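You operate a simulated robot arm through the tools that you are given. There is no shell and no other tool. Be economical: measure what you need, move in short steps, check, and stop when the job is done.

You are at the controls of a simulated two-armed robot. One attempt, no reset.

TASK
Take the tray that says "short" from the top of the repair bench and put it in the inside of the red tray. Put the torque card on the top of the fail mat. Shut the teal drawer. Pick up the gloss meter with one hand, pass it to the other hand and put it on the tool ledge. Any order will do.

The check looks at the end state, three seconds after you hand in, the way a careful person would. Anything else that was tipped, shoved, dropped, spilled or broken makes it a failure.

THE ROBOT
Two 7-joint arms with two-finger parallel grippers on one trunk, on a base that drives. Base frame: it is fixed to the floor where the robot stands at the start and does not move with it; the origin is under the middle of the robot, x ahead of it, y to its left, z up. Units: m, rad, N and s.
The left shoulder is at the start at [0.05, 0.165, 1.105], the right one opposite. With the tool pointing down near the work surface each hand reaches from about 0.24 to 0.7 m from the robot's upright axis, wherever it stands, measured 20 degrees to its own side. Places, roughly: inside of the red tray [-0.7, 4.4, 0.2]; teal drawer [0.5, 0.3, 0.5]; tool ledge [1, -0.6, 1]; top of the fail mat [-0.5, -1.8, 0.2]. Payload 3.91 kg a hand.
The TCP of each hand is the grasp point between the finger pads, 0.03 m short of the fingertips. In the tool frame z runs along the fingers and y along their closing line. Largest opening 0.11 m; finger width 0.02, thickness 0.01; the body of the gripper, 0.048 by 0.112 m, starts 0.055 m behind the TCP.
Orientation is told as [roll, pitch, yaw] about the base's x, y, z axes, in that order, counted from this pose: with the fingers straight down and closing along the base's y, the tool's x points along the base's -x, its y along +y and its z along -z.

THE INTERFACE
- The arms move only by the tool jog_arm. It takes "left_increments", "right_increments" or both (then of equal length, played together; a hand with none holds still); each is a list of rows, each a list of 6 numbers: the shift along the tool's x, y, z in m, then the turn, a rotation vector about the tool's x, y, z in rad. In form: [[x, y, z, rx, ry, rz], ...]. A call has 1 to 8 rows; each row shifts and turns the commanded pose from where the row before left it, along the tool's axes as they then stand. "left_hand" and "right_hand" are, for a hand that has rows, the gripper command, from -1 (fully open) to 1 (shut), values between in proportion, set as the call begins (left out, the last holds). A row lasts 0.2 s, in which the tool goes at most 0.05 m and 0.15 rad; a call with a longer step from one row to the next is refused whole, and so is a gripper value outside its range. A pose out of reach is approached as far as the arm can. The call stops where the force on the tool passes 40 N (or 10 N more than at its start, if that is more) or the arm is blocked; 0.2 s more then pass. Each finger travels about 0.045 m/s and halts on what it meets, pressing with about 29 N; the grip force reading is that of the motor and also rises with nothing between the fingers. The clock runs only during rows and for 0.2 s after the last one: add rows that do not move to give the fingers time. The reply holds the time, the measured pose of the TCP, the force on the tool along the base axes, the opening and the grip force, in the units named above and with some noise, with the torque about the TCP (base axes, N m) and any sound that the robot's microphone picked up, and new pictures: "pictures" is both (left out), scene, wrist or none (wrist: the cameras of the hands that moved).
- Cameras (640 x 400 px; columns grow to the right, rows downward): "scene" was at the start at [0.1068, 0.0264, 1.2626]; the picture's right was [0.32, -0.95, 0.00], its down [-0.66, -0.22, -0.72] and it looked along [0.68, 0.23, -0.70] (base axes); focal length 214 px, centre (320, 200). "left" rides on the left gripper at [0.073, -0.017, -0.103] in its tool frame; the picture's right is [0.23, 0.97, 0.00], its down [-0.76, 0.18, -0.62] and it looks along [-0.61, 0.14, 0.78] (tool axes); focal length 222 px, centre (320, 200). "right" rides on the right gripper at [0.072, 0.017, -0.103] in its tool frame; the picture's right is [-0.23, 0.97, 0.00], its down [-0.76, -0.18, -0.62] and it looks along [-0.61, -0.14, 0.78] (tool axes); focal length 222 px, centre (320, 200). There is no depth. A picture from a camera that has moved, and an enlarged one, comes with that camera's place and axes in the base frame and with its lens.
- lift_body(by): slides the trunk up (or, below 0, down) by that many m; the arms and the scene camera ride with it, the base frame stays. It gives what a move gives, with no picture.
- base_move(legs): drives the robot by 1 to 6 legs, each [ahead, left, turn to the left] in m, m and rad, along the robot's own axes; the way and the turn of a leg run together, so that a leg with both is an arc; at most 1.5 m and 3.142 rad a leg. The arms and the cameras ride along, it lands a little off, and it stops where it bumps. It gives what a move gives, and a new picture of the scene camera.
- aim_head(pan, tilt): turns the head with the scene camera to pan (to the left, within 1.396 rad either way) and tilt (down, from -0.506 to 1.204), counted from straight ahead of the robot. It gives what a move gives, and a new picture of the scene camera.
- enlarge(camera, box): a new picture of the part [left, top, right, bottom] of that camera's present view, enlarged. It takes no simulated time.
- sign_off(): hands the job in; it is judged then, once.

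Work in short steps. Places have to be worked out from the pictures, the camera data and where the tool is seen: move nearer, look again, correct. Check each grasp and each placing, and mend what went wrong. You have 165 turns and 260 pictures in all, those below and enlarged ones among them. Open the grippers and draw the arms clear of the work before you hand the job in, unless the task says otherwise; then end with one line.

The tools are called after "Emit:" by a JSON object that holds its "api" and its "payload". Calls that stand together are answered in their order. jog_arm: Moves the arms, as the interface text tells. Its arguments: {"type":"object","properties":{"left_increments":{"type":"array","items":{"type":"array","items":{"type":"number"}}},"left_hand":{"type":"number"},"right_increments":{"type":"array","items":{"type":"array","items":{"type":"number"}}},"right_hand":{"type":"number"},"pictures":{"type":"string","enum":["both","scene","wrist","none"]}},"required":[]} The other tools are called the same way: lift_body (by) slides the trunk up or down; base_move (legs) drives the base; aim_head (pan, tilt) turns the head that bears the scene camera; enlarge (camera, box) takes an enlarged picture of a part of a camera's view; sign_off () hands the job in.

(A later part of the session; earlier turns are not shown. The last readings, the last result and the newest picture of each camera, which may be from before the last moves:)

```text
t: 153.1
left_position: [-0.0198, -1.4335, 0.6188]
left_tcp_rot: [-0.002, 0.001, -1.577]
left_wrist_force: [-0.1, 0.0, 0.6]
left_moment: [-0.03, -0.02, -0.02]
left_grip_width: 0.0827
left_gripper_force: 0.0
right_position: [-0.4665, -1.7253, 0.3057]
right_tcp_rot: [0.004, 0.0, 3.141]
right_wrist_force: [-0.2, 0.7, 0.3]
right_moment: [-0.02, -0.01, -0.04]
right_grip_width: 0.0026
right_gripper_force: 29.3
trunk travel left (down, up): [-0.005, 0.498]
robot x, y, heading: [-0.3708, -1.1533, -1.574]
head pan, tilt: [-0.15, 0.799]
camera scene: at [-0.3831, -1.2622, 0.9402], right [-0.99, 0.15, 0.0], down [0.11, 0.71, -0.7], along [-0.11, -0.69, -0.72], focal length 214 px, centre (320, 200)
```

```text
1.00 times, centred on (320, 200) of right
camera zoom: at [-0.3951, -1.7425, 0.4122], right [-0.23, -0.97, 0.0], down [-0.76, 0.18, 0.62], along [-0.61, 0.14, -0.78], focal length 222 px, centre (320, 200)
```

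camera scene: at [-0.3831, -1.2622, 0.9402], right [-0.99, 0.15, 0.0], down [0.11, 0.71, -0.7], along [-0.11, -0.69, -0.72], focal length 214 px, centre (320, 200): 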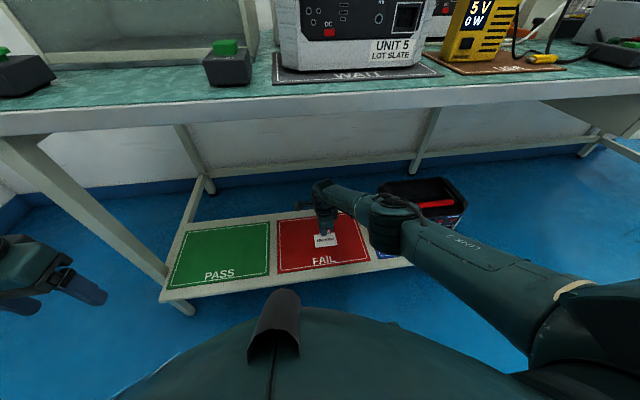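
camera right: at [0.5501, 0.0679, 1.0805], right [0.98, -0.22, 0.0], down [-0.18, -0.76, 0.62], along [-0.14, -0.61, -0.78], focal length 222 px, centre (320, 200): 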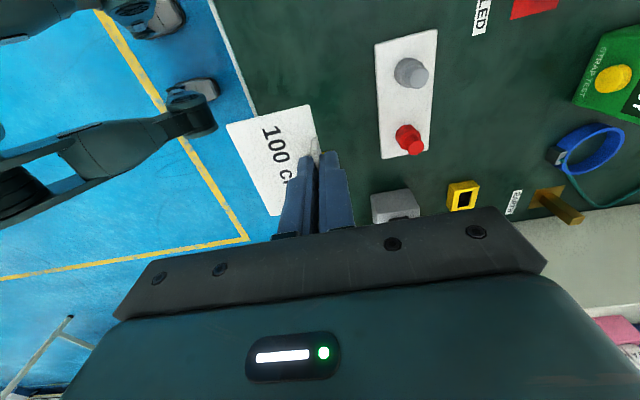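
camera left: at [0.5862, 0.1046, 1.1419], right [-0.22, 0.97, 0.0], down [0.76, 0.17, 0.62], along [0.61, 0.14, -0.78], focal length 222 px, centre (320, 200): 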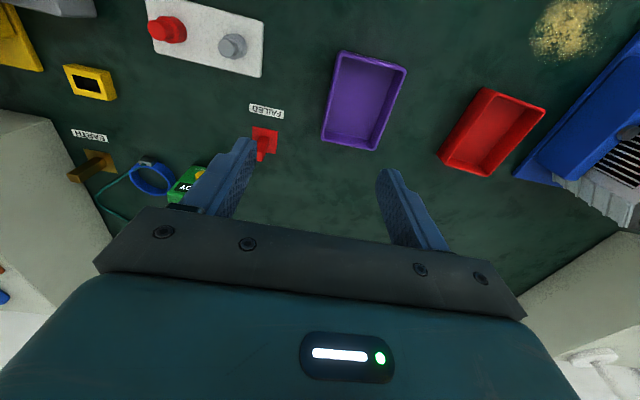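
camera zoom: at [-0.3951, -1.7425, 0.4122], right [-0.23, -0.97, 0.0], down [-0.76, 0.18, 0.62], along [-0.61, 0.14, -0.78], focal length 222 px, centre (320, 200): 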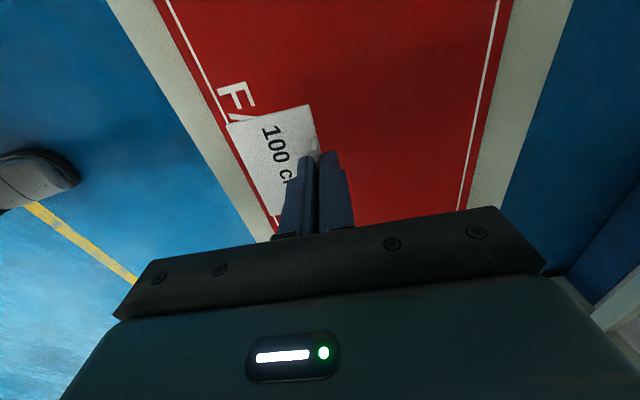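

The card is over the mat but near its front. The mat is centred at y≈−1.76, so I'll nudge 3 cm deeper, then lower.

Emit:
{"api": "base_move", "payload": {"legs": [[0.03, 0, 0]]}}

Emit:
{"api": "jog_arm", "payload": {"right_increments": [[0, 0, 0.025, 0, 0, 0], [0, 0, 0.02, 0, 0, 0], [0, 0, 0.01, 0, 0, 0], [0, 0, 0.005, 0, 0, 0]], "pictures": "wrist"}}

```text
t: 153.9
left_position: [-0.0194, -1.4643, 0.6188]
left_tcp_rot: [0.0, -0.001, -1.58]
left_wrist_force: [0.7, -0.5, -0.2]
left_moment: [0.0, -0.01, 0.02]
left_grip_width: 0.0827
left_gripper_force: 0.0
right_position: [-0.4674, -1.7551, 0.3073]
right_tcp_rot: [0.005, 0.002, 3.141]
right_wrist_force: [-0.4, -0.2, -0.1]
right_moment: [0.0, 0.01, 0.01]
right_grip_width: 0.0024
right_gripper_force: 28.9
trunk travel left (down, up): [-0.005, 0.498]
robot x, y, heading: [-0.3675, -1.1824, -1.571]
head pan, tilt: [-0.15, 0.799]
camera scene: at [-0.3832, -1.2918, 0.9401], right [-0.99, 0.15, 0.0], down [0.11, 0.71, -0.7], along [-0.11, -0.69, -0.72], focal length 214 px, centre (320, 200)
```

scene: 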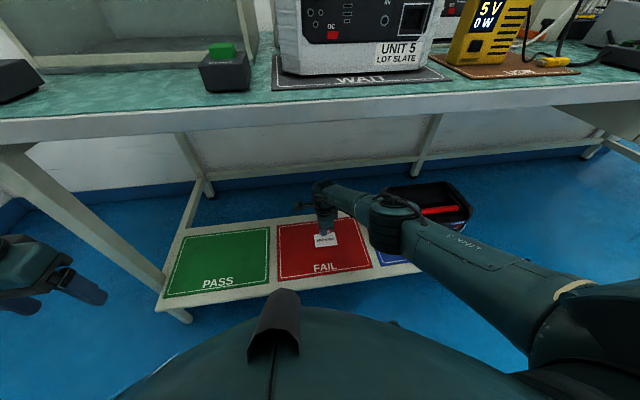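

```text
t: 154.9
left_position: [-0.0204, -1.4629, 0.6195]
left_tcp_rot: [-0.001, -0.001, -1.58]
left_wrist_force: [-0.1, -0.2, 0.4]
left_moment: [0.0, -0.01, -0.01]
left_grip_width: 0.0826
left_gripper_force: 0.2
right_position: [-0.4715, -1.735, 0.2743]
right_tcp_rot: [0.003, 0.001, 3.142]
right_wrist_force: [0.9, -0.8, 0.3]
right_moment: [-0.02, -0.03, 0.01]
right_grip_width: 0.0024
right_gripper_force: 28.6
right hand out of reach, approached as far as the arm can: row 1, 2, 3, 4
trunk travel left (down, up): [-0.005, 0.498]
robot x, y, heading: [-0.3686, -1.1838, -1.569]
head pan, tilt: [-0.15, 0.799]
camera right: at [-0.3994, -1.7532, 0.3797], right [-0.23, -0.97, 0.0], down [-0.76, 0.18, 0.62], along [-0.61, 0.14, -0.78], focal length 222 px, centre (320, 200)
```

right: 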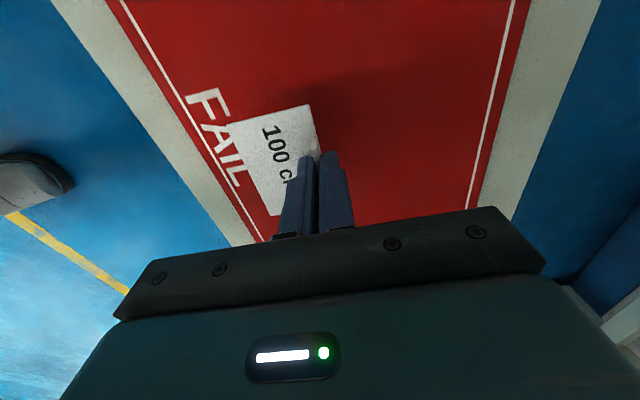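

Going lower slides it back slightly. It's still within the mat (front edge y≈−1.64), so I'll lower with a small retreat.

Emit:
{"api": "jog_arm", "payload": {"right_increments": [[0, -0.008, 0.015, 0, 0, 0], [0, -0.006, 0.01, 0, 0, 0], [0, -0.004, 0.007, 0, 0, 0]], "pictures": "wrist"}}

```text
t: 155.7
left_position: [-0.0199, -1.4642, 0.6197]
left_tcp_rot: [-0.001, 0.0, -1.579]
left_wrist_force: [-0.3, 0.3, -0.4]
left_moment: [-0.03, -0.03, 0.01]
left_grip_width: 0.0824
left_gripper_force: 0.0
right_position: [-0.473, -1.7162, 0.2418]
right_tcp_rot: [0.004, 0.0, 3.138]
right_wrist_force: [-0.9, -0.8, 0.3]
right_moment: [-0.01, 0.01, -0.02]
right_grip_width: 0.0026
right_gripper_force: 28.9
trunk travel left (down, up): [-0.005, 0.498]
robot x, y, heading: [-0.3714, -1.184, -1.575]
head pan, tilt: [-0.15, 0.799]
camera right: at [-0.3998, -1.7329, 0.3478], right [-0.23, -0.97, 0.0], down [-0.76, 0.18, 0.62], along [-0.61, 0.14, -0.78], focal length 222 px, centre (320, 200)
```

right: 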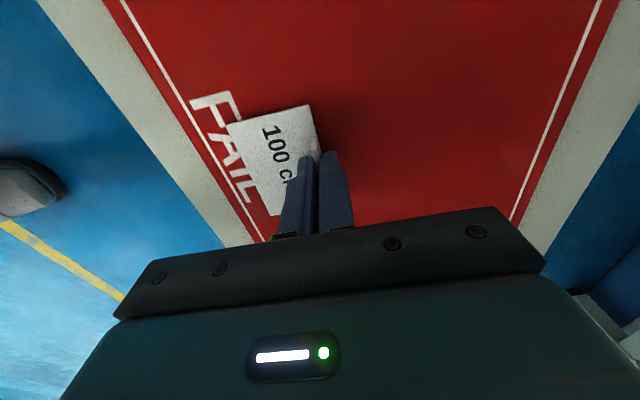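

The card is fully inside the mat. I'm lowering the last millimetres to contact.

Emit:
{"api": "jog_arm", "payload": {"right_increments": [[0, -0.002, 0.003, 0, 0, 0], [0, -0.002, 0.003, 0, 0, 0], [0, -0.001, 0.002, 0, 0, 0]], "pictures": "none"}}

Emit:
{"api": "enlarge", "payload": {"camera": "scene", "box": [270, 180, 390, 290]}}

```text
t: 156.5
left_position: [-0.0199, -1.4641, 0.6193]
left_tcp_rot: [0.0, 0.0, -1.579]
left_wrist_force: [-0.2, 1.0, -0.2]
left_moment: [0.02, -0.01, 0.0]
left_grip_width: 0.0826
left_gripper_force: 0.1
right_position: [-0.4728, -1.7126, 0.2372]
right_tcp_rot: [0.006, 0.001, 3.138]
right_wrist_force: [-1.0, -3.4, 11.4]
right_moment: [0.04, 0.06, 0.04]
right_grip_width: 0.0026
right_gripper_force: 29.0
trunk travel left (down, up): [-0.005, 0.498]
robot x, y, heading: [-0.3693, -1.1845, -1.573]
head pan, tilt: [-0.15, 0.799]
```

```text
3.64 times, centred on (330, 235) of scene
camera zoom: at [-0.3831, -1.2912, 0.9405], right [-0.99, 0.15, 0.0], down [0.11, 0.71, -0.7], along [-0.11, -0.69, -0.72], focal length 780 px, centre (284, 73)
```

zoom: 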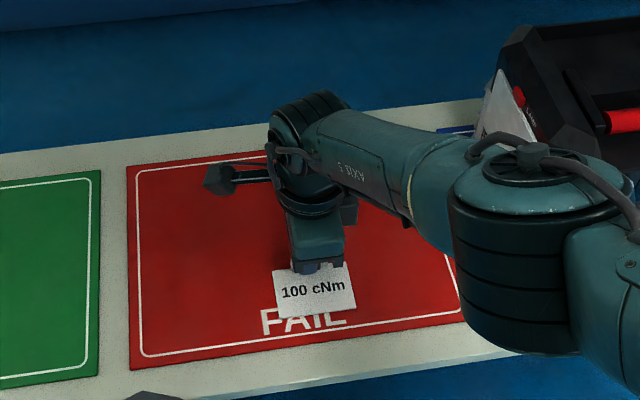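

Contact at 11 N with the card flat on the FAIL mat. I'll open and rise straight up a little.

Emit:
{"api": "jog_arm", "payload": {"right_increments": [[0, 0, -0.002, 0, 0, 0], [0, 0, 0, 0, 0, 0], [0, 0, 0, 0, 0, 0], [0, 0, -0.02, 0, 0, 0], [0, 0, -0.03, 0, 0, 0], [0, 0, -0.03, 0, 0, 0]], "right_hand": 0.3, "pictures": "wrist"}}

```text
t: 157.9
left_position: [-0.0197, -1.4638, 0.6186]
left_tcp_rot: [-0.001, 0.0, -1.579]
left_wrist_force: [1.0, 0.1, -0.6]
left_moment: [0.0, -0.02, 0.01]
left_grip_width: 0.0826
left_gripper_force: 0.1
right_position: [-0.4733, -1.7119, 0.3182]
right_tcp_rot: [0.003, 0.0, 3.141]
right_wrist_force: [-1.1, 0.1, -0.5]
right_moment: [-0.02, 0.0, 0.0]
right_grip_width: 0.0385
right_gripper_force: 0.1
trunk travel left (down, up): [-0.005, 0.498]
robot x, y, heading: [-0.3697, -1.1831, -1.572]
head pan, tilt: [-0.15, 0.799]
camera right: at [-0.4016, -1.729, 0.4239], right [-0.23, -0.97, 0.0], down [-0.76, 0.18, 0.62], along [-0.61, 0.14, -0.78], focal length 222 px, centre (320, 200)
```

right: 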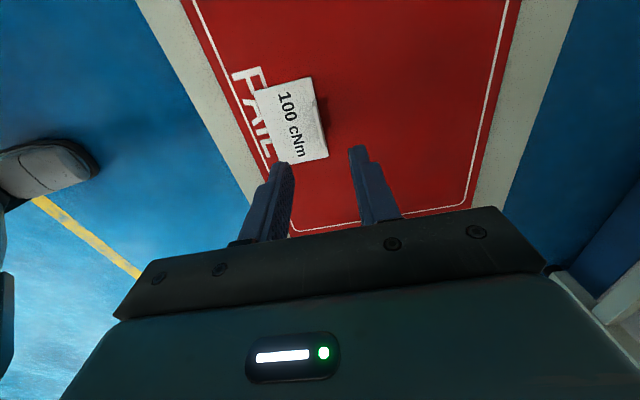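

The card lies flat on FAIL. I'll back out, then return to the repair bench for the SHORT tray.

Emit:
{"api": "base_move", "payload": {"legs": [[-0.85, 0, 0]]}}

Emit:
{"api": "lift_body", "payload": {"by": 0.38}}

Emit:
{"api": "base_move", "payload": {"legs": [[0, 0, 1.571], [0, 0.5, 0]]}}

```text
t: 162.4
left_position: [-0.0134, -0.6346, 0.62]
left_tcp_rot: [0.0, 0.001, -1.611]
left_wrist_force: [-0.4, -0.4, 0.1]
left_moment: [-0.01, 0.0, 0.0]
left_grip_width: 0.0825
left_gripper_force: 0.0
right_position: [-0.4755, -0.8677, 0.3185]
right_tcp_rot: [0.004, 0.002, 3.109]
right_wrist_force: [-0.5, -0.7, -0.4]
right_moment: [-0.04, -0.02, 0.0]
right_grip_width: 0.0385
right_gripper_force: 0.1
trunk travel left (down, up): [-0.005, 0.498]
robot x, y, heading: [-0.3548, -0.3419, -1.603]
head pan, tilt: [-0.15, 0.799]
camera scene: at [-0.3716, -0.4507, 0.9401], right [-0.98, 0.18, 0.0], down [0.13, 0.7, -0.7], along [-0.13, -0.69, -0.72], focal length 214 px, centre (320, 200)
```

scene: 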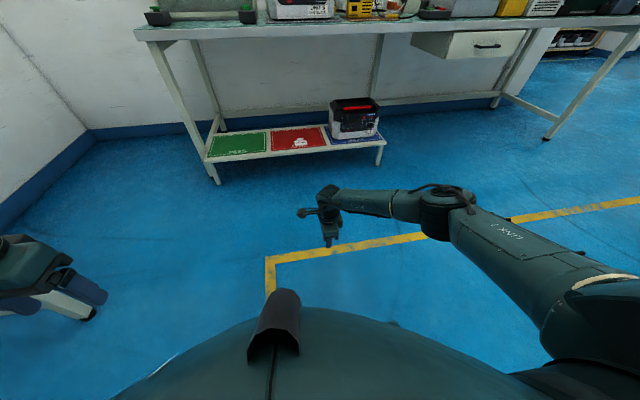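

```text
t: 166.1
left_position: [-0.0142, -0.6344, 0.9983]
left_tcp_rot: [0.0, -0.001, -1.611]
left_wrist_force: [-0.4, 0.3, -0.8]
left_moment: [-0.01, 0.0, -0.01]
left_grip_width: 0.0825
left_gripper_force: 0.0
right_position: [-0.4751, -0.868, 0.6992]
right_tcp_rot: [0.003, 0.003, 3.109]
right_wrist_force: [-0.7, -0.3, -0.3]
right_moment: [-0.01, 0.03, 0.01]
right_grip_width: 0.0384
right_gripper_force: 0.2
trunk travel left (down, up): [-0.385, 0.118]
robot x, y, heading: [-0.3564, -0.3417, -1.603]
head pan, tilt: [-0.15, 0.799]
```

```text
t: 172.8
left_position: [-0.0264, 0.4943, 0.9999]
left_tcp_rot: [-0.001, 0.0, -0.068]
left_wrist_force: [0.9, 0.5, 0.2]
left_moment: [-0.03, 0.0, 0.0]
left_grip_width: 0.0826
left_gripper_force: 0.0
right_position: [0.1946, 0.0265, 0.6983]
right_tcp_rot: [0.005, -0.001, -1.632]
right_wrist_force: [-0.4, 0.0, -0.3]
right_moment: [-0.02, 0.03, -0.01]
right_grip_width: 0.0386
right_gripper_force: 0.1
trunk travel left (down, up): [-0.385, 0.118]
robot x, y, heading: [-0.3282, 0.1623, -0.059]
head pan, tilt: [-0.15, 0.799]
camera scene: at [-0.2195, 0.1422, 1.3201], right [-0.21, -0.98, 0.0], down [-0.7, 0.15, -0.7], along [0.68, -0.15, -0.72], focal length 214 px, centre (320, 200)
```

scene: 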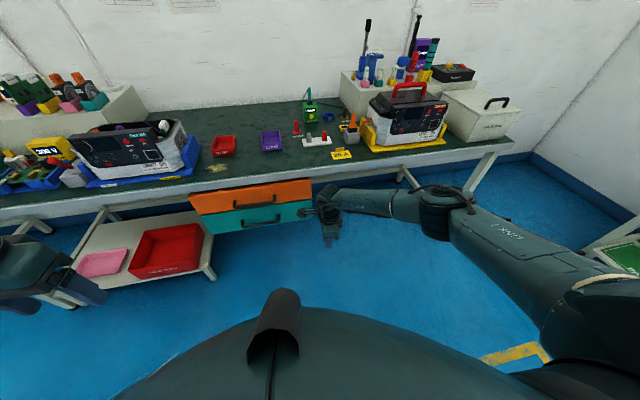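

I'll raise the right hand above bench level, correct heading and drive up so the left hand can reach the SHORT tray at about (0.665, 0.38).

Emit:
{"api": "jog_arm", "payload": {"right_increments": [[0, -0.02, -0.045, 0, 0, 0], [0, -0.02, -0.045, 0, 0, 0], [0, -0.02, -0.045, 0, 0, 0], [0, -0.02, -0.045, 0, 0, 0], [0, -0.02, -0.045, 0, 0, 0], [0, 0, -0.045, 0, 0, 0], [0, 0, -0.045, 0, 0, 0]], "pictures": "none"}}

Emit:
{"api": "base_move", "payload": {"legs": [[0, 0, 0.059], [0.36, 0, 0]]}}

Emit:
{"api": "aim_head", "payload": {"pan": 0.35, "tilt": 0.9}}

Emit:
{"api": "enlarge", "payload": {"camera": "scene", "box": [240, 80, 400, 200]}}

```text
t: 174.4
left_position: [-0.0273, 0.4949, 0.9989]
left_tcp_rot: [-0.001, 0.0, -0.066]
left_wrist_force: [0.4, -0.1, 0.4]
left_moment: [0.0, 0.04, -0.01]
left_grip_width: 0.0825
left_gripper_force: 0.0
right_position: [0.0926, 0.0342, 1.0147]
right_tcp_rot: [0.004, 0.0, -1.634]
right_wrist_force: [-0.1, 0.8, 0.4]
right_moment: [-0.01, 0.03, 0.0]
right_grip_width: 0.0386
right_gripper_force: 0.0
trunk travel left (down, up): [-0.385, 0.118]
robot x, y, heading: [-0.3279, 0.1608, -0.059]
head pan, tilt: [-0.15, 0.799]
```

```text
t: 177.2
left_position: [0.3098, 0.5105, 0.9986]
left_tcp_rot: [0.001, 0.003, -0.006]
left_wrist_force: [0.8, 0.5, -0.7]
left_moment: [-0.01, 0.04, 0.01]
left_grip_width: 0.0827
left_gripper_force: 0.0
right_position: [0.4569, 0.0579, 1.0135]
right_tcp_rot: [0.003, 0.001, -1.572]
right_wrist_force: [0.4, 0.0, -0.6]
right_moment: [0.02, 0.0, -0.01]
right_grip_width: 0.0382
right_gripper_force: 0.0
trunk travel left (down, up): [-0.385, 0.118]
robot x, y, heading: [0.0298, 0.1586, -0.005]
head pan, tilt: [-0.15, 0.799]
camera scene: at [0.139, 0.1479, 1.32], right [-0.15, -0.99, 0.0], down [-0.71, 0.11, -0.7], along [0.69, -0.11, -0.72], focal length 214 px, centre (320, 200)
```

scene: 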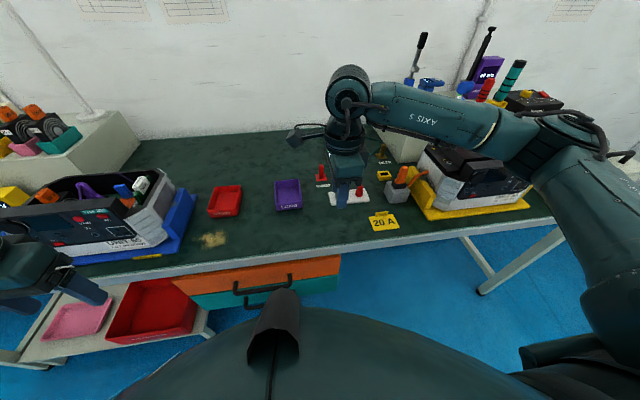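

```text
t: 178.1
left_position: [0.3089, 0.5108, 0.9991]
left_tcp_rot: [0.0, 0.0, -0.008]
left_wrist_force: [-0.1, 0.4, 0.5]
left_moment: [0.02, 0.01, -0.02]
left_grip_width: 0.0825
left_gripper_force: 0.1
right_position: [0.4566, 0.0575, 1.0135]
right_tcp_rot: [0.004, 0.0, -1.573]
right_wrist_force: [0.8, -0.3, 0.0]
right_moment: [-0.03, -0.04, -0.02]
right_grip_width: 0.0384
right_gripper_force: 0.1
trunk travel left (down, up): [-0.385, 0.118]
robot x, y, heading: [0.0307, 0.1595, -0.009]
head pan, tilt: [0.351, 0.901]
camera scene: at [0.1297, 0.1859, 1.3122], right [0.34, -0.94, 0.0], down [-0.74, -0.27, -0.62], along [0.58, 0.21, -0.78], focal length 214 px, centre (320, 200)
```

scene: 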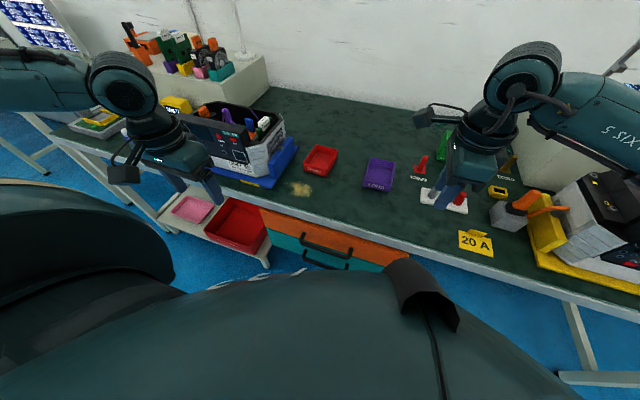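

```text
3.33 times, centred on (320, 140) of scene
camera zoom: at [0.1297, 0.1859, 1.3122], right [0.34, -0.94, 0.0], down [-0.74, -0.27, -0.62], along [0.58, 0.21, -0.78], focal length 715 px, centre (320, 400)
```

zoom: 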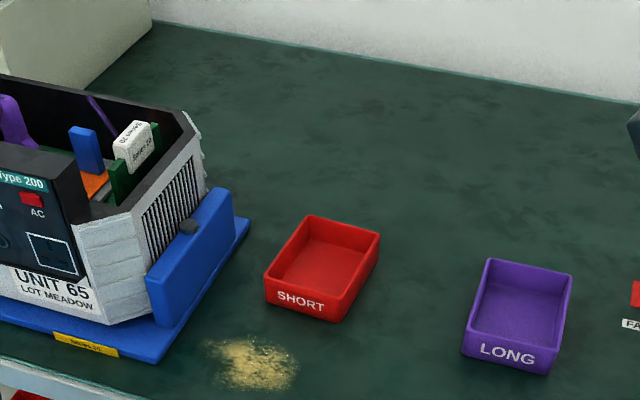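

SHORT tray: centre (0.668, 0.377), 0.105×0.075, yaw about −0.14. I'll step closer, lower slightly and bring the left hand over it, moving sideways first to avoid Unit 65.

Emit:
{"api": "base_move", "payload": {"legs": [[0.06, 0, 0.009]]}}

Emit:
{"api": "lift_body", "payload": {"by": -0.06}}

Emit:
{"api": "jog_arm", "payload": {"left_increments": [[0, -0.045, 0, 0, 0, 0.045], [0, -0.045, 0, 0, 0, 0.045], [0, -0.044, 0, 0, 0, 0.045], [-0.045, 0, 0, 0, 0, 0], [-0.045, 0, 0, 0, 0, 0], [-0.045, 0, 0, 0, 0, 0], [-0.045, 0, 0, 0, 0, 0], [-0.045, 0, 0, 0, 0, 0]], "left_hand": -1, "pictures": "wrist"}}

```text
t: 179.1
left_position: [0.3665, 0.5136, 0.9995]
left_tcp_rot: [-0.002, 0.001, 0.003]
left_wrist_force: [0.2, -0.4, 0.2]
left_moment: [0.01, 0.05, 0.01]
left_grip_width: 0.0826
left_gripper_force: 0.0
right_position: [0.5183, 0.0607, 1.0136]
right_tcp_rot: [0.002, 0.0, -1.564]
right_wrist_force: [0.3, 0.0, -0.2]
right_moment: [0.02, -0.03, 0.02]
right_grip_width: 0.0385
right_gripper_force: 0.0
trunk travel left (down, up): [-0.385, 0.118]
robot x, y, heading: [0.0908, 0.1594, 0.005]
head pan, tilt: [0.351, 0.901]
camera scene: at [0.1896, 0.187, 1.3121], right [0.35, -0.94, 0.0], down [-0.73, -0.27, -0.62], along [0.58, 0.22, -0.78], focal length 214 px, centre (320, 200)
```

scene: 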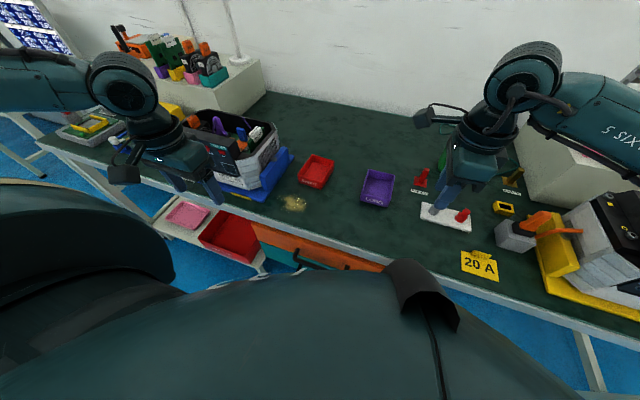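

```text
t: 180.1
left_position: [0.3658, 0.5126, 0.9384]
left_tcp_rot: [0.0, -0.001, 0.001]
left_wrist_force: [0.2, -0.2, -0.6]
left_moment: [-0.01, 0.02, 0.01]
left_grip_width: 0.0827
left_gripper_force: 0.0
right_position: [0.5173, 0.0611, 0.9531]
right_tcp_rot: [0.003, 0.003, -1.564]
right_wrist_force: [0.1, 1.1, 0.7]
right_moment: [-0.03, -0.01, -0.01]
right_grip_width: 0.0389
right_gripper_force: 0.1
trunk travel left (down, up): [-0.325, 0.178]
robot x, y, heading: [0.0865, 0.1658, 0.007]
head pan, tilt: [0.351, 0.901]
```

```text
t: 181.9
left_position: [0.5865, 0.3489, 0.9348]
left_tcp_rot: [0.0, 0.003, -0.133]
left_wrist_force: [0.4, -0.6, 0.0]
left_moment: [-0.02, 0.04, 0.01]
left_grip_width: 0.1102
left_gripper_force: 0.0
right_position: [0.519, 0.0611, 0.953]
right_tcp_rot: [0.004, 0.0, -1.564]
right_wrist_force: [0.9, 0.5, 0.0]
right_moment: [0.01, -0.02, 0.01]
right_grip_width: 0.0386
right_gripper_force: 0.1
trunk travel left (down, up): [-0.325, 0.178]
robot x, y, heading: [0.0911, 0.1625, 0.008]
head pan, tilt: [0.351, 0.901]
camera left: at [0.5101, 0.3428, 1.0381], right [-0.09, 1.0, 0.0], down [0.78, 0.07, 0.62], along [0.62, 0.06, -0.78], focal length 222 px, centre (320, 200)
```

left: 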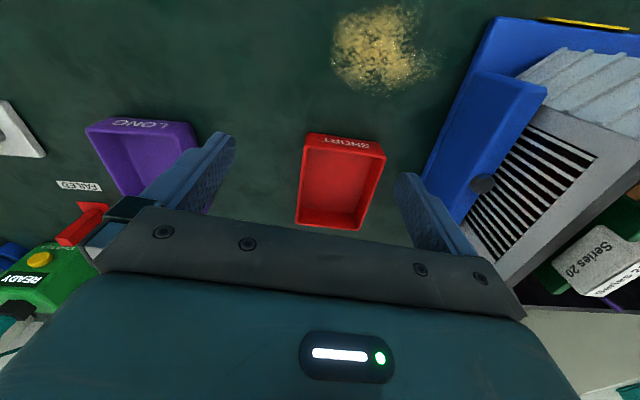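

The wrist view puts the tray centre at about (0.66, 0.376), yaw ≈ −0.02. I'll align and come down halfway.

Emit:
{"api": "jog_arm", "payload": {"left_increments": [[-0.0356, 0.0184, 0, 0, 0, 0], [-0.0356, 0.0184, 0, 0, 0, 0], [0, 0, 0.02, 0, 0, -0.1], [0, 0, 0.02, 0, 0, 0]], "pictures": "wrist"}}

```text
t: 182.9
left_position: [0.6272, 0.3974, 0.9092]
left_tcp_rot: [-0.002, 0.0, -0.034]
left_wrist_force: [0.8, -0.1, 0.3]
left_moment: [0.02, -0.01, 0.02]
left_grip_width: 0.1103
left_gripper_force: 0.2
left hand out of reach, approached as far as the arm can: row 1, 2, 3, 4
right_position: [0.5185, 0.061, 0.9541]
right_tcp_rot: [0.003, 0.001, -1.564]
right_wrist_force: [0.8, -1.3, -0.2]
right_moment: [0.03, 0.0, 0.02]
right_grip_width: 0.0383
right_gripper_force: 0.0
trunk travel left (down, up): [-0.325, 0.178]
robot x, y, heading: [0.0897, 0.1575, 0.007]
head pan, tilt: [0.351, 0.901]
camera left: at [0.5522, 0.3836, 1.0119], right [-0.19, 0.98, 0.0], down [0.77, 0.15, 0.62], along [0.61, 0.12, -0.78], focal length 222 px, centre (320, 200)
```

left: 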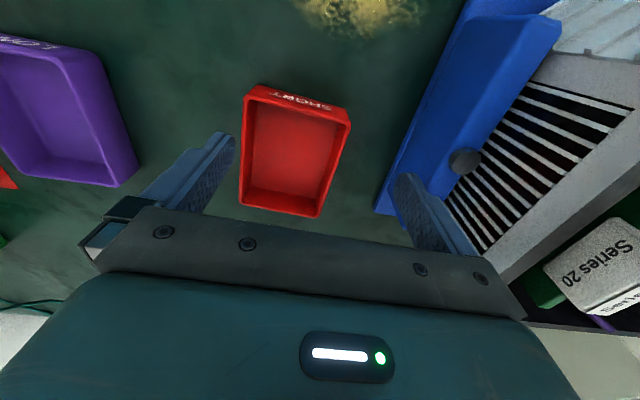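

Reach limit again. I'll raise the hand a bit and nudge the base 5 cm forward; the drawer handles still clear.

Emit:
{"api": "jog_arm", "payload": {"left_increments": [[0, -0.02, -0.03, 0, 0, 0]], "pictures": "none"}}

Emit:
{"api": "base_move", "payload": {"legs": [[0.05, 0, 0]]}}

Emit:
{"api": "enlarge", "payload": {"camera": "left", "box": [160, 50, 480, 250]}}

```text
t: 183.3
left_position: [0.6257, 0.3793, 0.939]
left_tcp_rot: [0.0, -0.001, -0.034]
left_wrist_force: [0.1, -0.3, 0.1]
left_moment: [0.02, -0.04, 0.01]
left_grip_width: 0.1101
left_gripper_force: 0.1
right_position: [0.5183, 0.0613, 0.9539]
right_tcp_rot: [0.003, 0.002, -1.565]
right_wrist_force: [-0.1, 0.5, -0.5]
right_moment: [-0.01, -0.02, 0.0]
right_grip_width: 0.0384
right_gripper_force: 0.1
trunk travel left (down, up): [-0.325, 0.178]
robot x, y, heading: [0.0892, 0.1577, 0.011]
head pan, tilt: [0.351, 0.901]
```

```text
t: 184.2
left_position: [0.6757, 0.3789, 0.9399]
left_tcp_rot: [-0.001, -0.002, -0.037]
left_wrist_force: [0.6, -0.1, 0.2]
left_moment: [0.01, 0.0, 0.01]
left_grip_width: 0.1097
left_gripper_force: 0.0
right_position: [0.5682, 0.0619, 0.9534]
right_tcp_rot: [0.004, 0.002, -1.567]
right_wrist_force: [0.7, -0.5, -0.5]
right_moment: [0.01, 0.0, 0.02]
right_grip_width: 0.0383
right_gripper_force: 0.0
trunk travel left (down, up): [-0.325, 0.178]
robot x, y, heading: [0.138, 0.16, 0.007]
head pan, tilt: [0.351, 0.901]
camera scene: at [0.2387, 0.1872, 1.2521], right [0.35, -0.94, 0.0], down [-0.73, -0.27, -0.62], along [0.58, 0.22, -0.78], focal length 214 px, centre (320, 200)
```

scene: 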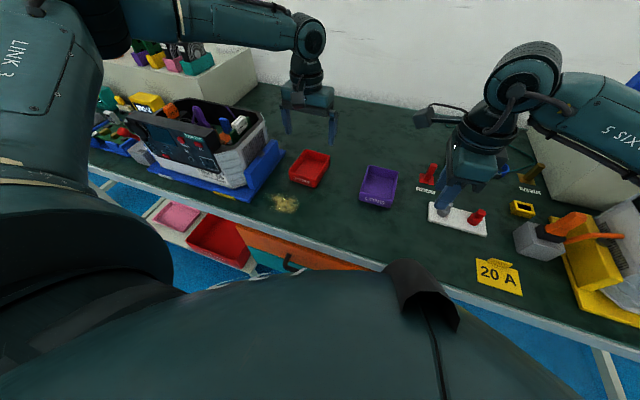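

```text
2.00 times, centred on (320, 150) of left
camera zoom: at [0.6004, 0.3646, 1.0418], right [-0.19, 0.98, 0.0], down [0.77, 0.15, 0.62], along [0.61, 0.12, -0.78], focal length 444 px, centre (320, 300)
```

zoom: 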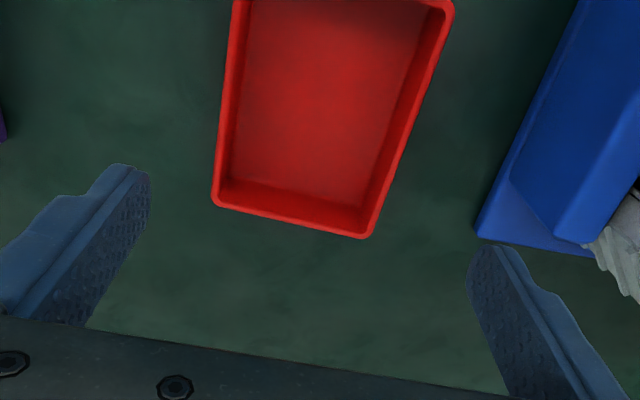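

The tray is centred at (0.664, 0.375) and the yaw matches. I'll correct 1 cm and descend to z≈0.842.

Emit:
{"api": "jog_arm", "payload": {"left_increments": [[0.012, -0.003, 0.02, 0, 0, 0], [0, 0, 0.03, 0, 0, 0], [0, 0, 0.03, 0, 0, 0], [0, 0, 0.018, 0, 0, 0]], "pictures": "wrist"}}

```text
t: 185.2
left_position: [0.64, 0.3915, 0.8534]
left_tcp_rot: [0.001, 0.0, -0.033]
left_wrist_force: [-1.0, -1.2, 2.7]
left_moment: [-0.42, -0.05, -0.12]
left_grip_width: 0.1103
left_gripper_force: 0.1
left hand out of reach, approached as far as the arm can: row 2, 3, 4
right_position: [0.567, 0.061, 0.9529]
right_tcp_rot: [0.004, 0.002, -1.564]
right_wrist_force: [0.6, 0.2, 0.3]
right_moment: [-0.01, 0.0, -0.02]
right_grip_width: 0.0383
right_gripper_force: 0.0
trunk travel left (down, up): [-0.325, 0.178]
robot x, y, heading: [0.1352, 0.1599, 0.006]
head pan, tilt: [0.351, 0.901]
camera left: at [0.5658, 0.3778, 0.9566], right [-0.19, 0.98, 0.0], down [0.77, 0.15, 0.62], along [0.61, 0.12, -0.78], focal length 222 px, centre (320, 200)
```

left: 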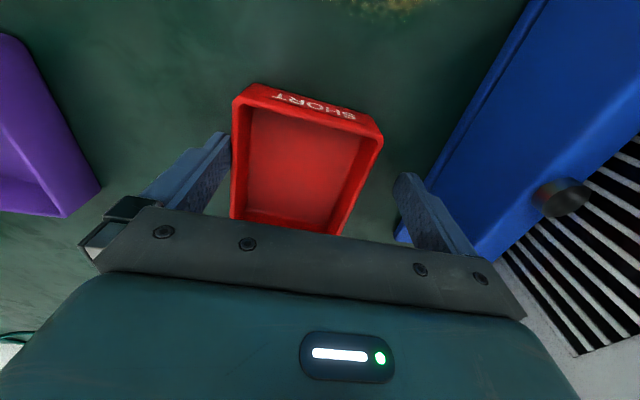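

The arm's limit pulled the hand back 2.5 cm, and a finger is lightly touching the tray side. I'll raise off first, then lower the trunk for better reach.

Emit:
{"api": "jog_arm", "payload": {"left_increments": [[0, 0, -0.03, 0, 0, 0], [0, -0.01, -0.04, 0, 0, 0], [0, -0.005, -0.04, 0, 0, 0]], "right_increments": [[0, 0, -0.03, 0, 0, 0], [0, 0, -0.04, 0, 0, 0], [0, 0, -0.04, 0, 0, 0]], "pictures": "none"}}

Emit:
{"api": "lift_body", "payload": {"by": -0.1}}

Emit:
{"api": "jog_arm", "payload": {"left_increments": [[-0.02, 0, 0, 0, 0, 0], [0, 0, 0, 0, 0, 0]], "pictures": "wrist"}}

```text
t: 186.0
left_position: [0.6388, 0.3773, 0.9665]
left_tcp_rot: [0.001, 0.0, -0.032]
left_wrist_force: [0.3, 0.7, -0.6]
left_moment: [-0.01, 0.0, -0.02]
left_grip_width: 0.11
left_gripper_force: 0.1
right_position: [0.5638, 0.0608, 1.064]
right_tcp_rot: [0.005, 0.001, -1.565]
right_wrist_force: [-0.1, 0.6, 0.8]
right_moment: [0.03, 0.0, -0.01]
right_grip_width: 0.0385
right_gripper_force: 0.1
trunk travel left (down, up): [-0.325, 0.178]
robot x, y, heading: [0.1386, 0.1589, 0.004]
head pan, tilt: [0.351, 0.901]
```

```text
t: 187.3
left_position: [0.6389, 0.3758, 0.866]
left_tcp_rot: [0.001, -0.002, -0.033]
left_wrist_force: [0.5, 0.3, -1.0]
left_moment: [0.0, -0.01, 0.02]
left_grip_width: 0.11
left_gripper_force: 0.0
right_position: [0.5641, 0.0597, 0.9634]
right_tcp_rot: [0.003, 0.001, -1.565]
right_wrist_force: [0.0, -0.5, -0.9]
right_moment: [0.04, 0.02, 0.01]
right_grip_width: 0.0386
right_gripper_force: 0.1
trunk travel left (down, up): [-0.225, 0.278]
robot x, y, heading: [0.1407, 0.1597, 0.007]
head pan, tilt: [0.351, 0.901]
```

```text
t: 187.9
left_position: [0.6591, 0.3778, 0.8672]
left_tcp_rot: [-0.001, -0.002, -0.034]
left_wrist_force: [0.1, -0.5, 0.3]
left_moment: [0.01, 0.02, 0.0]
left_grip_width: 0.1099
left_gripper_force: 0.1
right_position: [0.5632, 0.06, 0.964]
right_tcp_rot: [0.004, 0.003, -1.566]
right_wrist_force: [-0.6, -0.1, -0.3]
right_moment: [-0.01, 0.03, 0.0]
right_grip_width: 0.0385
right_gripper_force: 0.1
trunk travel left (down, up): [-0.225, 0.278]
robot x, y, heading: [0.1368, 0.1612, 0.005]
head pan, tilt: [0.351, 0.901]
camera left: at [0.5844, 0.364, 0.9702], right [-0.19, 0.98, 0.0], down [0.77, 0.15, 0.62], along [0.61, 0.12, -0.78], focal length 222 px, centre (320, 200)
```

left: 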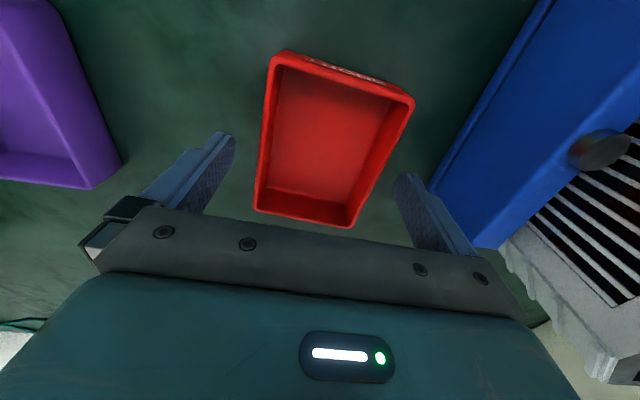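

Centred now at (0.660, 0.379). I'll descend the last 2.5 cm and close.

Emit:
{"api": "jog_arm", "payload": {"left_increments": [[0, 0, 0.013, 0, 0, 0], [0, 0, 0.013, 0, 0, 0], [0, 0, 0, 0, 0, 0]], "pictures": "none"}}

Emit:
{"api": "jog_arm", "payload": {"left_increments": [[0, 0, 0, 0, 0, 0], [0, 0, 0, 0, 0, 0], [0, 0, 0, 0, 0, 0], [0, 0, 0, 0, 0, 0]], "left_hand": 1, "pictures": "wrist"}}

```text
t: 188.7
left_position: [0.6603, 0.3749, 0.8402]
left_tcp_rot: [-0.001, -0.002, -0.035]
left_wrist_force: [-0.4, 0.5, 0.1]
left_moment: [0.0, -0.02, 0.01]
left_grip_width: 0.1102
left_gripper_force: 0.0
right_position: [0.5643, 0.0593, 0.9638]
right_tcp_rot: [0.003, 0.001, -1.565]
right_wrist_force: [0.1, 0.1, 0.7]
right_moment: [0.01, 0.01, -0.02]
right_grip_width: 0.0384
right_gripper_force: 0.0
trunk travel left (down, up): [-0.225, 0.278]
robot x, y, heading: [0.1392, 0.1615, 0.005]
head pan, tilt: [0.351, 0.901]
```

```text
t: 189.7
left_position: [0.6588, 0.3748, 0.8392]
left_tcp_rot: [-0.002, -0.003, -0.035]
left_wrist_force: [-0.5, 0.2, -0.2]
left_moment: [0.04, 0.04, 0.02]
left_grip_width: 0.0847
left_gripper_force: 28.8
right_position: [0.5638, 0.0606, 0.9642]
right_tcp_rot: [0.003, 0.002, -1.564]
right_wrist_force: [-0.1, -0.3, 0.1]
right_moment: [0.0, 0.02, -0.01]
right_grip_width: 0.0383
right_gripper_force: 0.1
trunk travel left (down, up): [-0.225, 0.278]
robot x, y, heading: [0.1383, 0.162, 0.002]
head pan, tilt: [0.351, 0.901]
camera left: at [0.5856, 0.3617, 0.9434], right [-0.19, 0.98, 0.0], down [0.77, 0.15, 0.62], along [0.61, 0.12, -0.78], focal length 222 px, centre (320, 200)
```

left: 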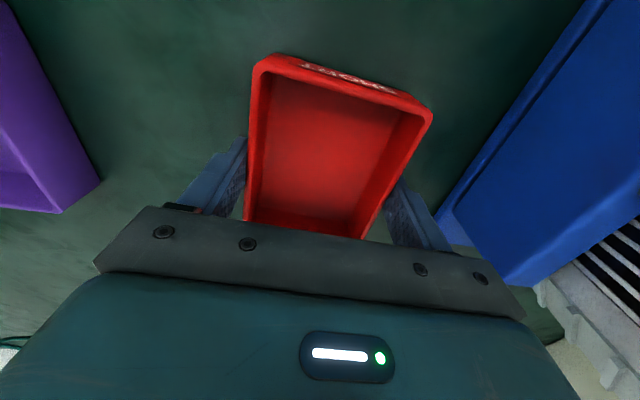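

Gripped across the width at 0.085. I'll lift and verify.

Emit:
{"api": "jog_arm", "payload": {"left_increments": [[0, 0, -0.02, 0, 0, 0], [0, 0, -0.03, 0, 0, 0], [0, 0, -0.04, 0, 0, 0], [0, 0, -0.04, 0, 0, 0]], "pictures": "scene"}}

```text
t: 190.7
left_position: [0.6604, 0.3755, 0.972]
left_tcp_rot: [0.0, -0.002, -0.035]
left_wrist_force: [0.1, 0.5, -0.6]
left_moment: [0.03, 0.01, 0.03]
left_grip_width: 0.0844
left_gripper_force: 29.2
right_position: [0.5635, 0.0597, 0.9635]
right_tcp_rot: [0.004, 0.002, -1.565]
right_wrist_force: [0.3, 0.8, -0.1]
right_moment: [0.0, -0.01, 0.03]
right_grip_width: 0.0387
right_gripper_force: 0.0
trunk travel left (down, up): [-0.225, 0.278]
robot x, y, heading: [0.1364, 0.1593, 0.004]
head pan, tilt: [0.351, 0.901]
camera scene: at [0.2378, 0.1872, 1.1522], right [0.35, -0.94, 0.0], down [-0.73, -0.27, -0.62], along [0.58, 0.22, -0.78], focal length 214 px, centre (320, 200)
```

scene: 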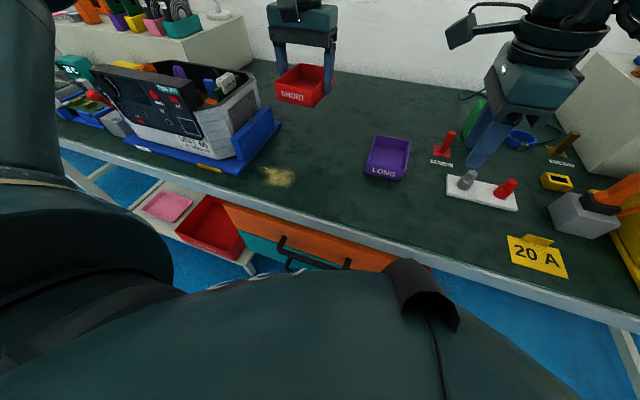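

The tray is up and level. I'll back off, turn left, and survey the route to the far red tray.

Emit:
{"api": "base_move", "payload": {"legs": [[-0.45, 0, 0], [0, 0, 1.571]]}}

Emit:
{"api": "aim_head", "payload": {"pan": 0.0, "tilt": 0.3}}

```text
t: 197.2
left_position: [-0.5087, 0.6788, 0.9731]
left_tcp_rot: [-0.002, -0.003, 1.535]
left_wrist_force: [-0.7, -0.8, -0.3]
left_moment: [-0.04, -0.03, 0.04]
left_grip_width: 0.0843
left_gripper_force: 28.8
right_position: [-0.1944, 0.5829, 0.9633]
right_tcp_rot: [0.004, 0.002, 0.007]
right_wrist_force: [0.1, 0.4, 0.0]
right_moment: [-0.01, 0.0, -0.01]
right_grip_width: 0.0384
right_gripper_force: 0.0
trunk travel left (down, up): [-0.225, 0.278]
robot x, y, heading: [-0.2928, 0.1598, 1.576]
head pan, tilt: [0.351, 0.901]
camera scene: at [-0.321, 0.2583, 1.1522], right [0.94, 0.35, 0.0], down [0.27, -0.73, -0.62], along [-0.22, 0.58, -0.78], focal length 214 px, centre (320, 200)
```

scene: 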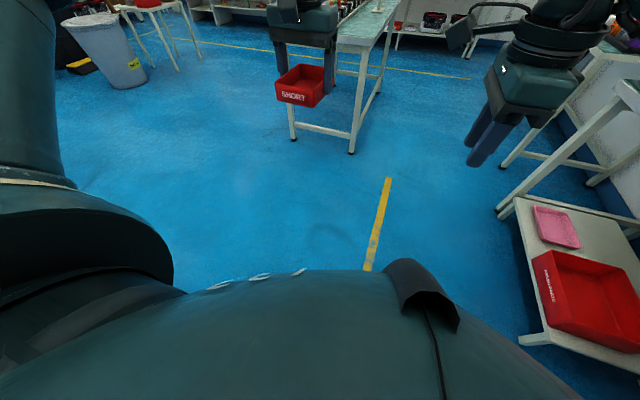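

```text
t: 198.2
left_position: [-0.508, 0.6787, 0.9715]
left_tcp_rot: [0.0, -0.002, 1.536]
left_wrist_force: [0.9, 0.1, -1.2]
left_moment: [0.01, 0.0, 0.0]
left_grip_width: 0.0844
left_gripper_force: 29.1
right_position: [-0.1939, 0.5836, 0.965]
right_tcp_rot: [0.004, 0.001, 0.006]
right_wrist_force: [0.6, 0.4, -0.1]
right_moment: [-0.01, -0.01, -0.04]
right_grip_width: 0.0383
right_gripper_force: 0.1
trunk travel left (down, up): [-0.225, 0.278]
robot x, y, heading: [-0.2953, 0.1605, 1.58]
head pan, tilt: [0.0, 0.3]
camera scene: at [-0.2952, 0.2809, 1.2044], right [1.0, 0.01, 0.0], down [0.0, -0.3, -0.95], along [-0.01, 0.95, -0.3], focal length 214 px, centre (320, 200)
```

scene: 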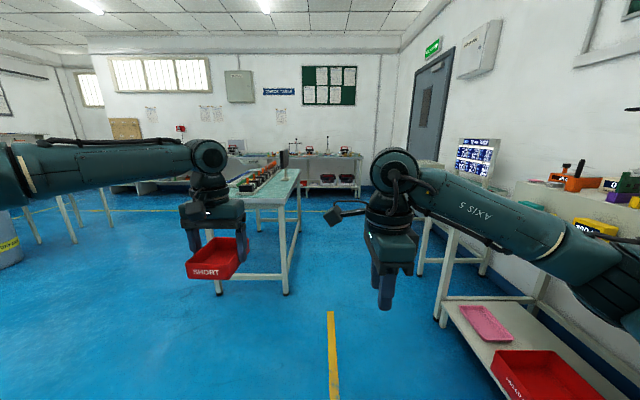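

The corridor between the middle table (x<−0.55) and the benches (x>0.45) is about 1 m wide. I'll raise the arms a bit, centre at x≈−0.03, and drive up past the table.

Emit:
{"api": "lift_body", "payload": {"by": 0.12}}

Emit:
{"api": "base_move", "payload": {"legs": [[0, -0.26, 0], [1.3, 0, 0], [1.4, 0, 0]]}}

```text
t: 199.7
left_position: [-0.5098, 0.68, 1.0927]
left_tcp_rot: [0.001, 0.0, 1.536]
left_wrist_force: [-0.2, 0.3, 0.1]
left_moment: [-0.01, 0.02, 0.0]
left_grip_width: 0.0845
left_gripper_force: 28.9
right_position: [-0.1938, 0.5833, 1.0833]
right_tcp_rot: [0.005, 0.002, 0.008]
right_wrist_force: [-0.3, 0.1, 0.4]
right_moment: [0.01, -0.05, -0.01]
right_grip_width: 0.0385
right_gripper_force: 0.1
trunk travel left (down, up): [-0.345, 0.158]
robot x, y, heading: [-0.292, 0.1603, 1.579]
head pan, tilt: [0.0, 0.3]
```

```text
t: 214.2
left_position: [-0.197, 3.3821, 1.0919]
left_tcp_rot: [0.0, -0.001, 1.507]
left_wrist_force: [-0.2, 0.4, 0.0]
left_moment: [0.02, -0.01, -0.04]
left_grip_width: 0.0841
left_gripper_force: 29.1
right_position: [0.1147, 3.2779, 1.084]
right_tcp_rot: [0.003, 0.002, -0.024]
right_wrist_force: [1.0, 0.1, 0.7]
right_moment: [0.03, 0.0, 0.02]
right_grip_width: 0.0384
right_gripper_force: 0.1
trunk travel left (down, up): [-0.345, 0.158]
robot x, y, heading: [0.002, 2.8585, 1.543]
head pan, tilt: [0.0, 0.3]
camera scene: at [0.0044, 2.978, 1.3244], right [1.0, -0.02, 0.0], down [-0.01, -0.3, -0.96], along [0.02, 0.95, -0.3], focal length 214 px, centre (320, 200)
```

scene: 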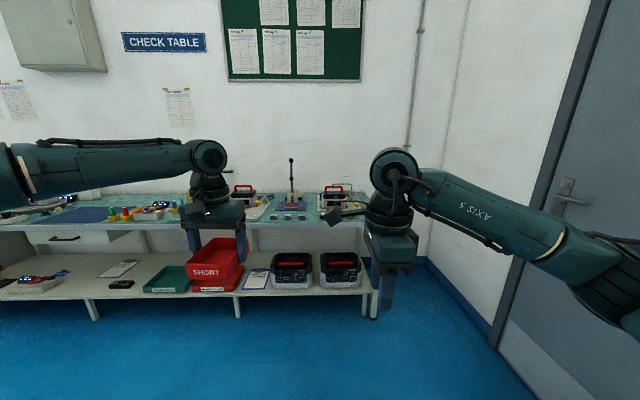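

The CHECK TABLE's lower shelf holds the red tray at about (−0.77, 4.33). I'll shift left 0.5 m, correct heading, and get a clearer view.

Emit:
{"api": "base_move", "payload": {"legs": [[0, 0.5, 0.028]]}}

Emit:
{"api": "lift_body", "payload": {"by": -0.34}}

Emit:
{"api": "aim_head", "payload": {"pan": 0.1, "tilt": 0.4}}

```text
t: 216.2
left_position: [-0.464, 3.4046, 1.0925]
left_tcp_rot: [0.001, -0.002, 1.504]
left_wrist_force: [0.8, 1.7, 0.6]
left_moment: [-0.14, 0.05, 0.03]
left_grip_width: 0.0845
left_gripper_force: 28.7
right_position: [-0.153, 3.2981, 1.0843]
right_tcp_rot: [0.004, 0.002, -0.024]
right_wrist_force: [0.8, -1.9, -0.8]
right_moment: [0.13, 0.11, 0.03]
right_grip_width: 0.0386
right_gripper_force: 0.0
trunk travel left (down, up): [-0.345, 0.158]
robot x, y, heading: [-0.2635, 2.8766, 1.545]
head pan, tilt: [0.0, 0.3]
stopped in leg 1: the robot was blocked; the commanded pose is now the measured one
camera scene: at [-0.2624, 2.9996, 1.3244], right [1.0, -0.03, 0.0], down [-0.01, -0.3, -0.96], along [0.03, 0.95, -0.3], focal length 214 px, centre (320, 200)
```

scene: 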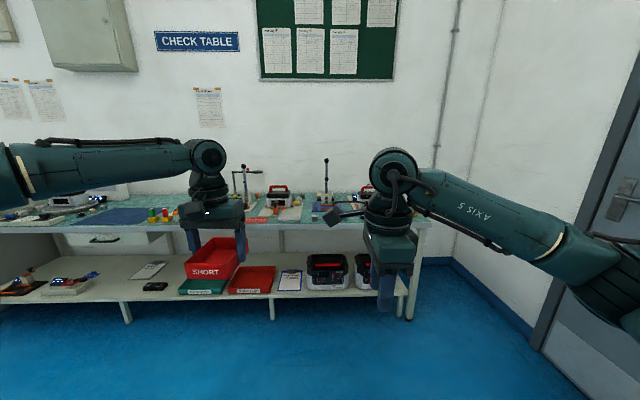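

```text
t: 219.5
left_position: [-0.4657, 3.4067, 0.7537]
left_tcp_rot: [-0.002, -0.003, 1.508]
left_wrist_force: [-0.2, -0.6, -0.6]
left_moment: [0.0, -0.01, 0.03]
left_grip_width: 0.0842
left_gripper_force: 29.2
right_position: [-0.1523, 3.3003, 0.7438]
right_tcp_rot: [0.003, 0.0, -0.021]
right_wrist_force: [0.0, -0.3, 0.6]
right_moment: [0.0, -0.01, 0.01]
right_grip_width: 0.0383
right_gripper_force: 0.1
trunk travel left (down, up): [-0.005, 0.498]
robot x, y, heading: [-0.2626, 2.8803, 1.545]
head pan, tilt: [0.0, 0.3]
```

```text
t: 220.2
left_position: [-0.4648, 3.4064, 0.7534]
left_tcp_rot: [-0.001, -0.002, 1.508]
left_wrist_force: [1.3, 0.0, 0.0]
left_moment: [0.02, 0.01, -0.01]
left_grip_width: 0.0843
left_gripper_force: 28.7
right_position: [-0.1532, 3.3014, 0.7438]
right_tcp_rot: [0.003, 0.001, -0.022]
right_wrist_force: [-0.5, -0.1, 0.0]
right_moment: [0.01, 0.0, -0.01]
right_grip_width: 0.0385
right_gripper_force: 0.1
trunk travel left (down, up): [-0.005, 0.498]
robot x, y, heading: [-0.2703, 2.8793, 1.542]
head pan, tilt: [0.099, 0.4]
camera scene: at [-0.2711, 3.0005, 0.9752], right [1.0, 0.07, 0.0], down [0.03, -0.39, -0.92], along [-0.07, 0.92, -0.39], focal length 214 px, centre (320, 200)
```

scene: 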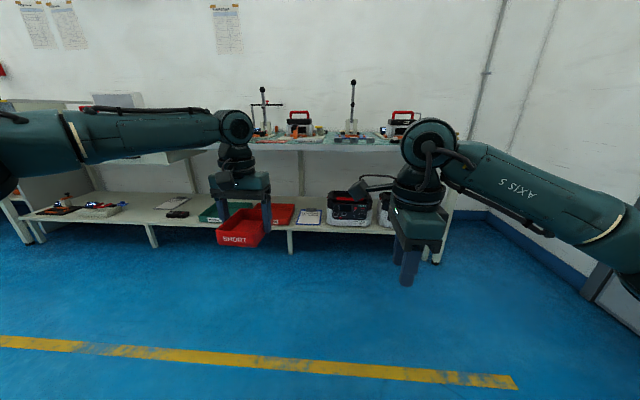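

The base met the middle table's far corner lightly. I'll ease right, go forward past it, then shift left.

Emit:
{"api": "base_move", "payload": {"legs": [[0.0, -0.04, 0.0], [0.42, 0, 0.026], [0, 0.33, 0]]}}

Emit:
{"api": "aim_head", "payload": {"pan": 0.15, "tilt": 0.65}}

```text
t: 225.0
left_position: [-0.771, 3.8001, 0.7535]
left_tcp_rot: [-0.004, 0.0, 1.541]
left_wrist_force: [0.2, 0.4, -1.1]
left_moment: [0.02, -0.04, -0.03]
left_grip_width: 0.0844
left_gripper_force: 29.3
right_position: [-0.4554, 3.7048, 0.7441]
right_tcp_rot: [0.003, 0.0, 0.011]
right_wrist_force: [-1.1, 0.1, 0.0]
right_moment: [0.02, 0.01, -0.02]
right_grip_width: 0.0386
right_gripper_force: 0.0
trunk travel left (down, up): [-0.005, 0.498]
robot x, y, heading: [-0.5538, 3.2799, 1.581]
head pan, tilt: [0.099, 0.4]
camera scene: at [-0.5649, 3.4006, 0.9752], right [0.99, 0.11, 0.0], down [0.04, -0.39, -0.92], along [-0.1, 0.92, -0.39], focal length 214 px, centre (320, 200)
```

scene: 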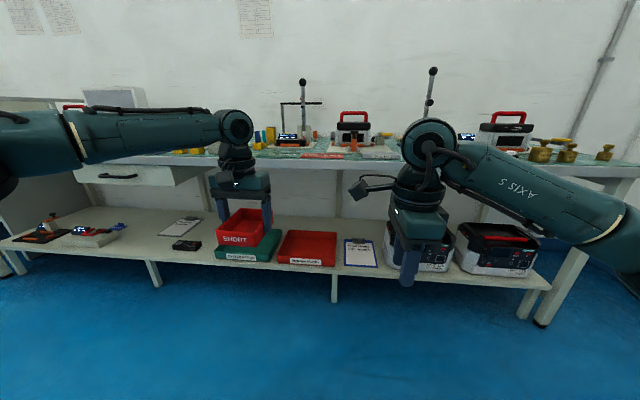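

```text
t: 225.8
left_position: [-0.7718, 3.8001, 0.7524]
left_tcp_rot: [-0.002, -0.002, 1.54]
left_wrist_force: [0.5, 0.4, -0.8]
left_moment: [0.03, -0.04, -0.01]
left_grip_width: 0.0843
left_gripper_force: 29.2
right_position: [-0.4554, 3.7051, 0.7432]
right_tcp_rot: [0.004, -0.002, 0.009]
right_wrist_force: [0.4, -0.5, -0.1]
right_moment: [0.03, -0.02, 0.01]
right_grip_width: 0.0386
right_gripper_force: 0.0
trunk travel left (down, up): [-0.005, 0.498]
robot x, y, heading: [-0.5571, 3.2764, 1.576]
head pan, tilt: [0.15, 0.649]
camera scene: at [-0.5686, 3.3942, 0.9527], right [0.99, 0.16, 0.0], down [0.09, -0.6, -0.8], along [-0.12, 0.79, -0.6], focal length 214 px, centre (320, 200)
```

scene: 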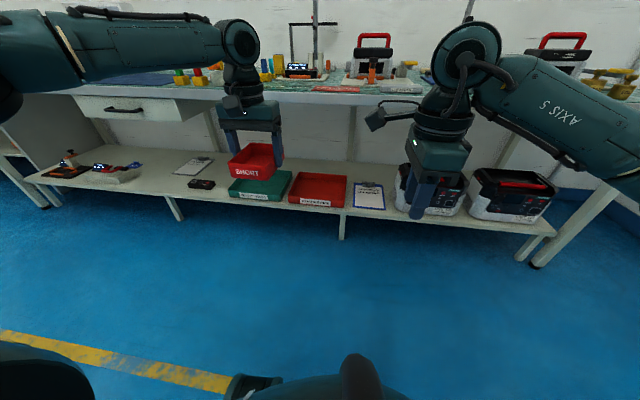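

Emit:
{"api": "enlarge", "payload": {"camera": "scene", "box": [200, 130, 400, 240]}}

```text
3.20 times, centred on (300, 185) of scene
camera zoom: at [-0.5686, 3.3942, 0.9527], right [0.99, 0.16, 0.0], down [0.09, -0.6, -0.8], along [-0.12, 0.79, -0.6], focal length 686 px, centre (384, 248)
```

zoom: 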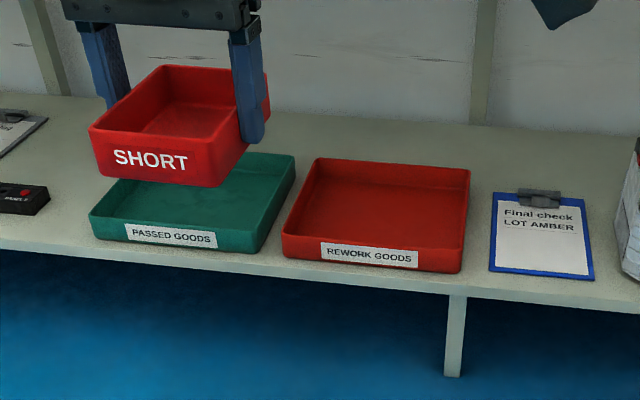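

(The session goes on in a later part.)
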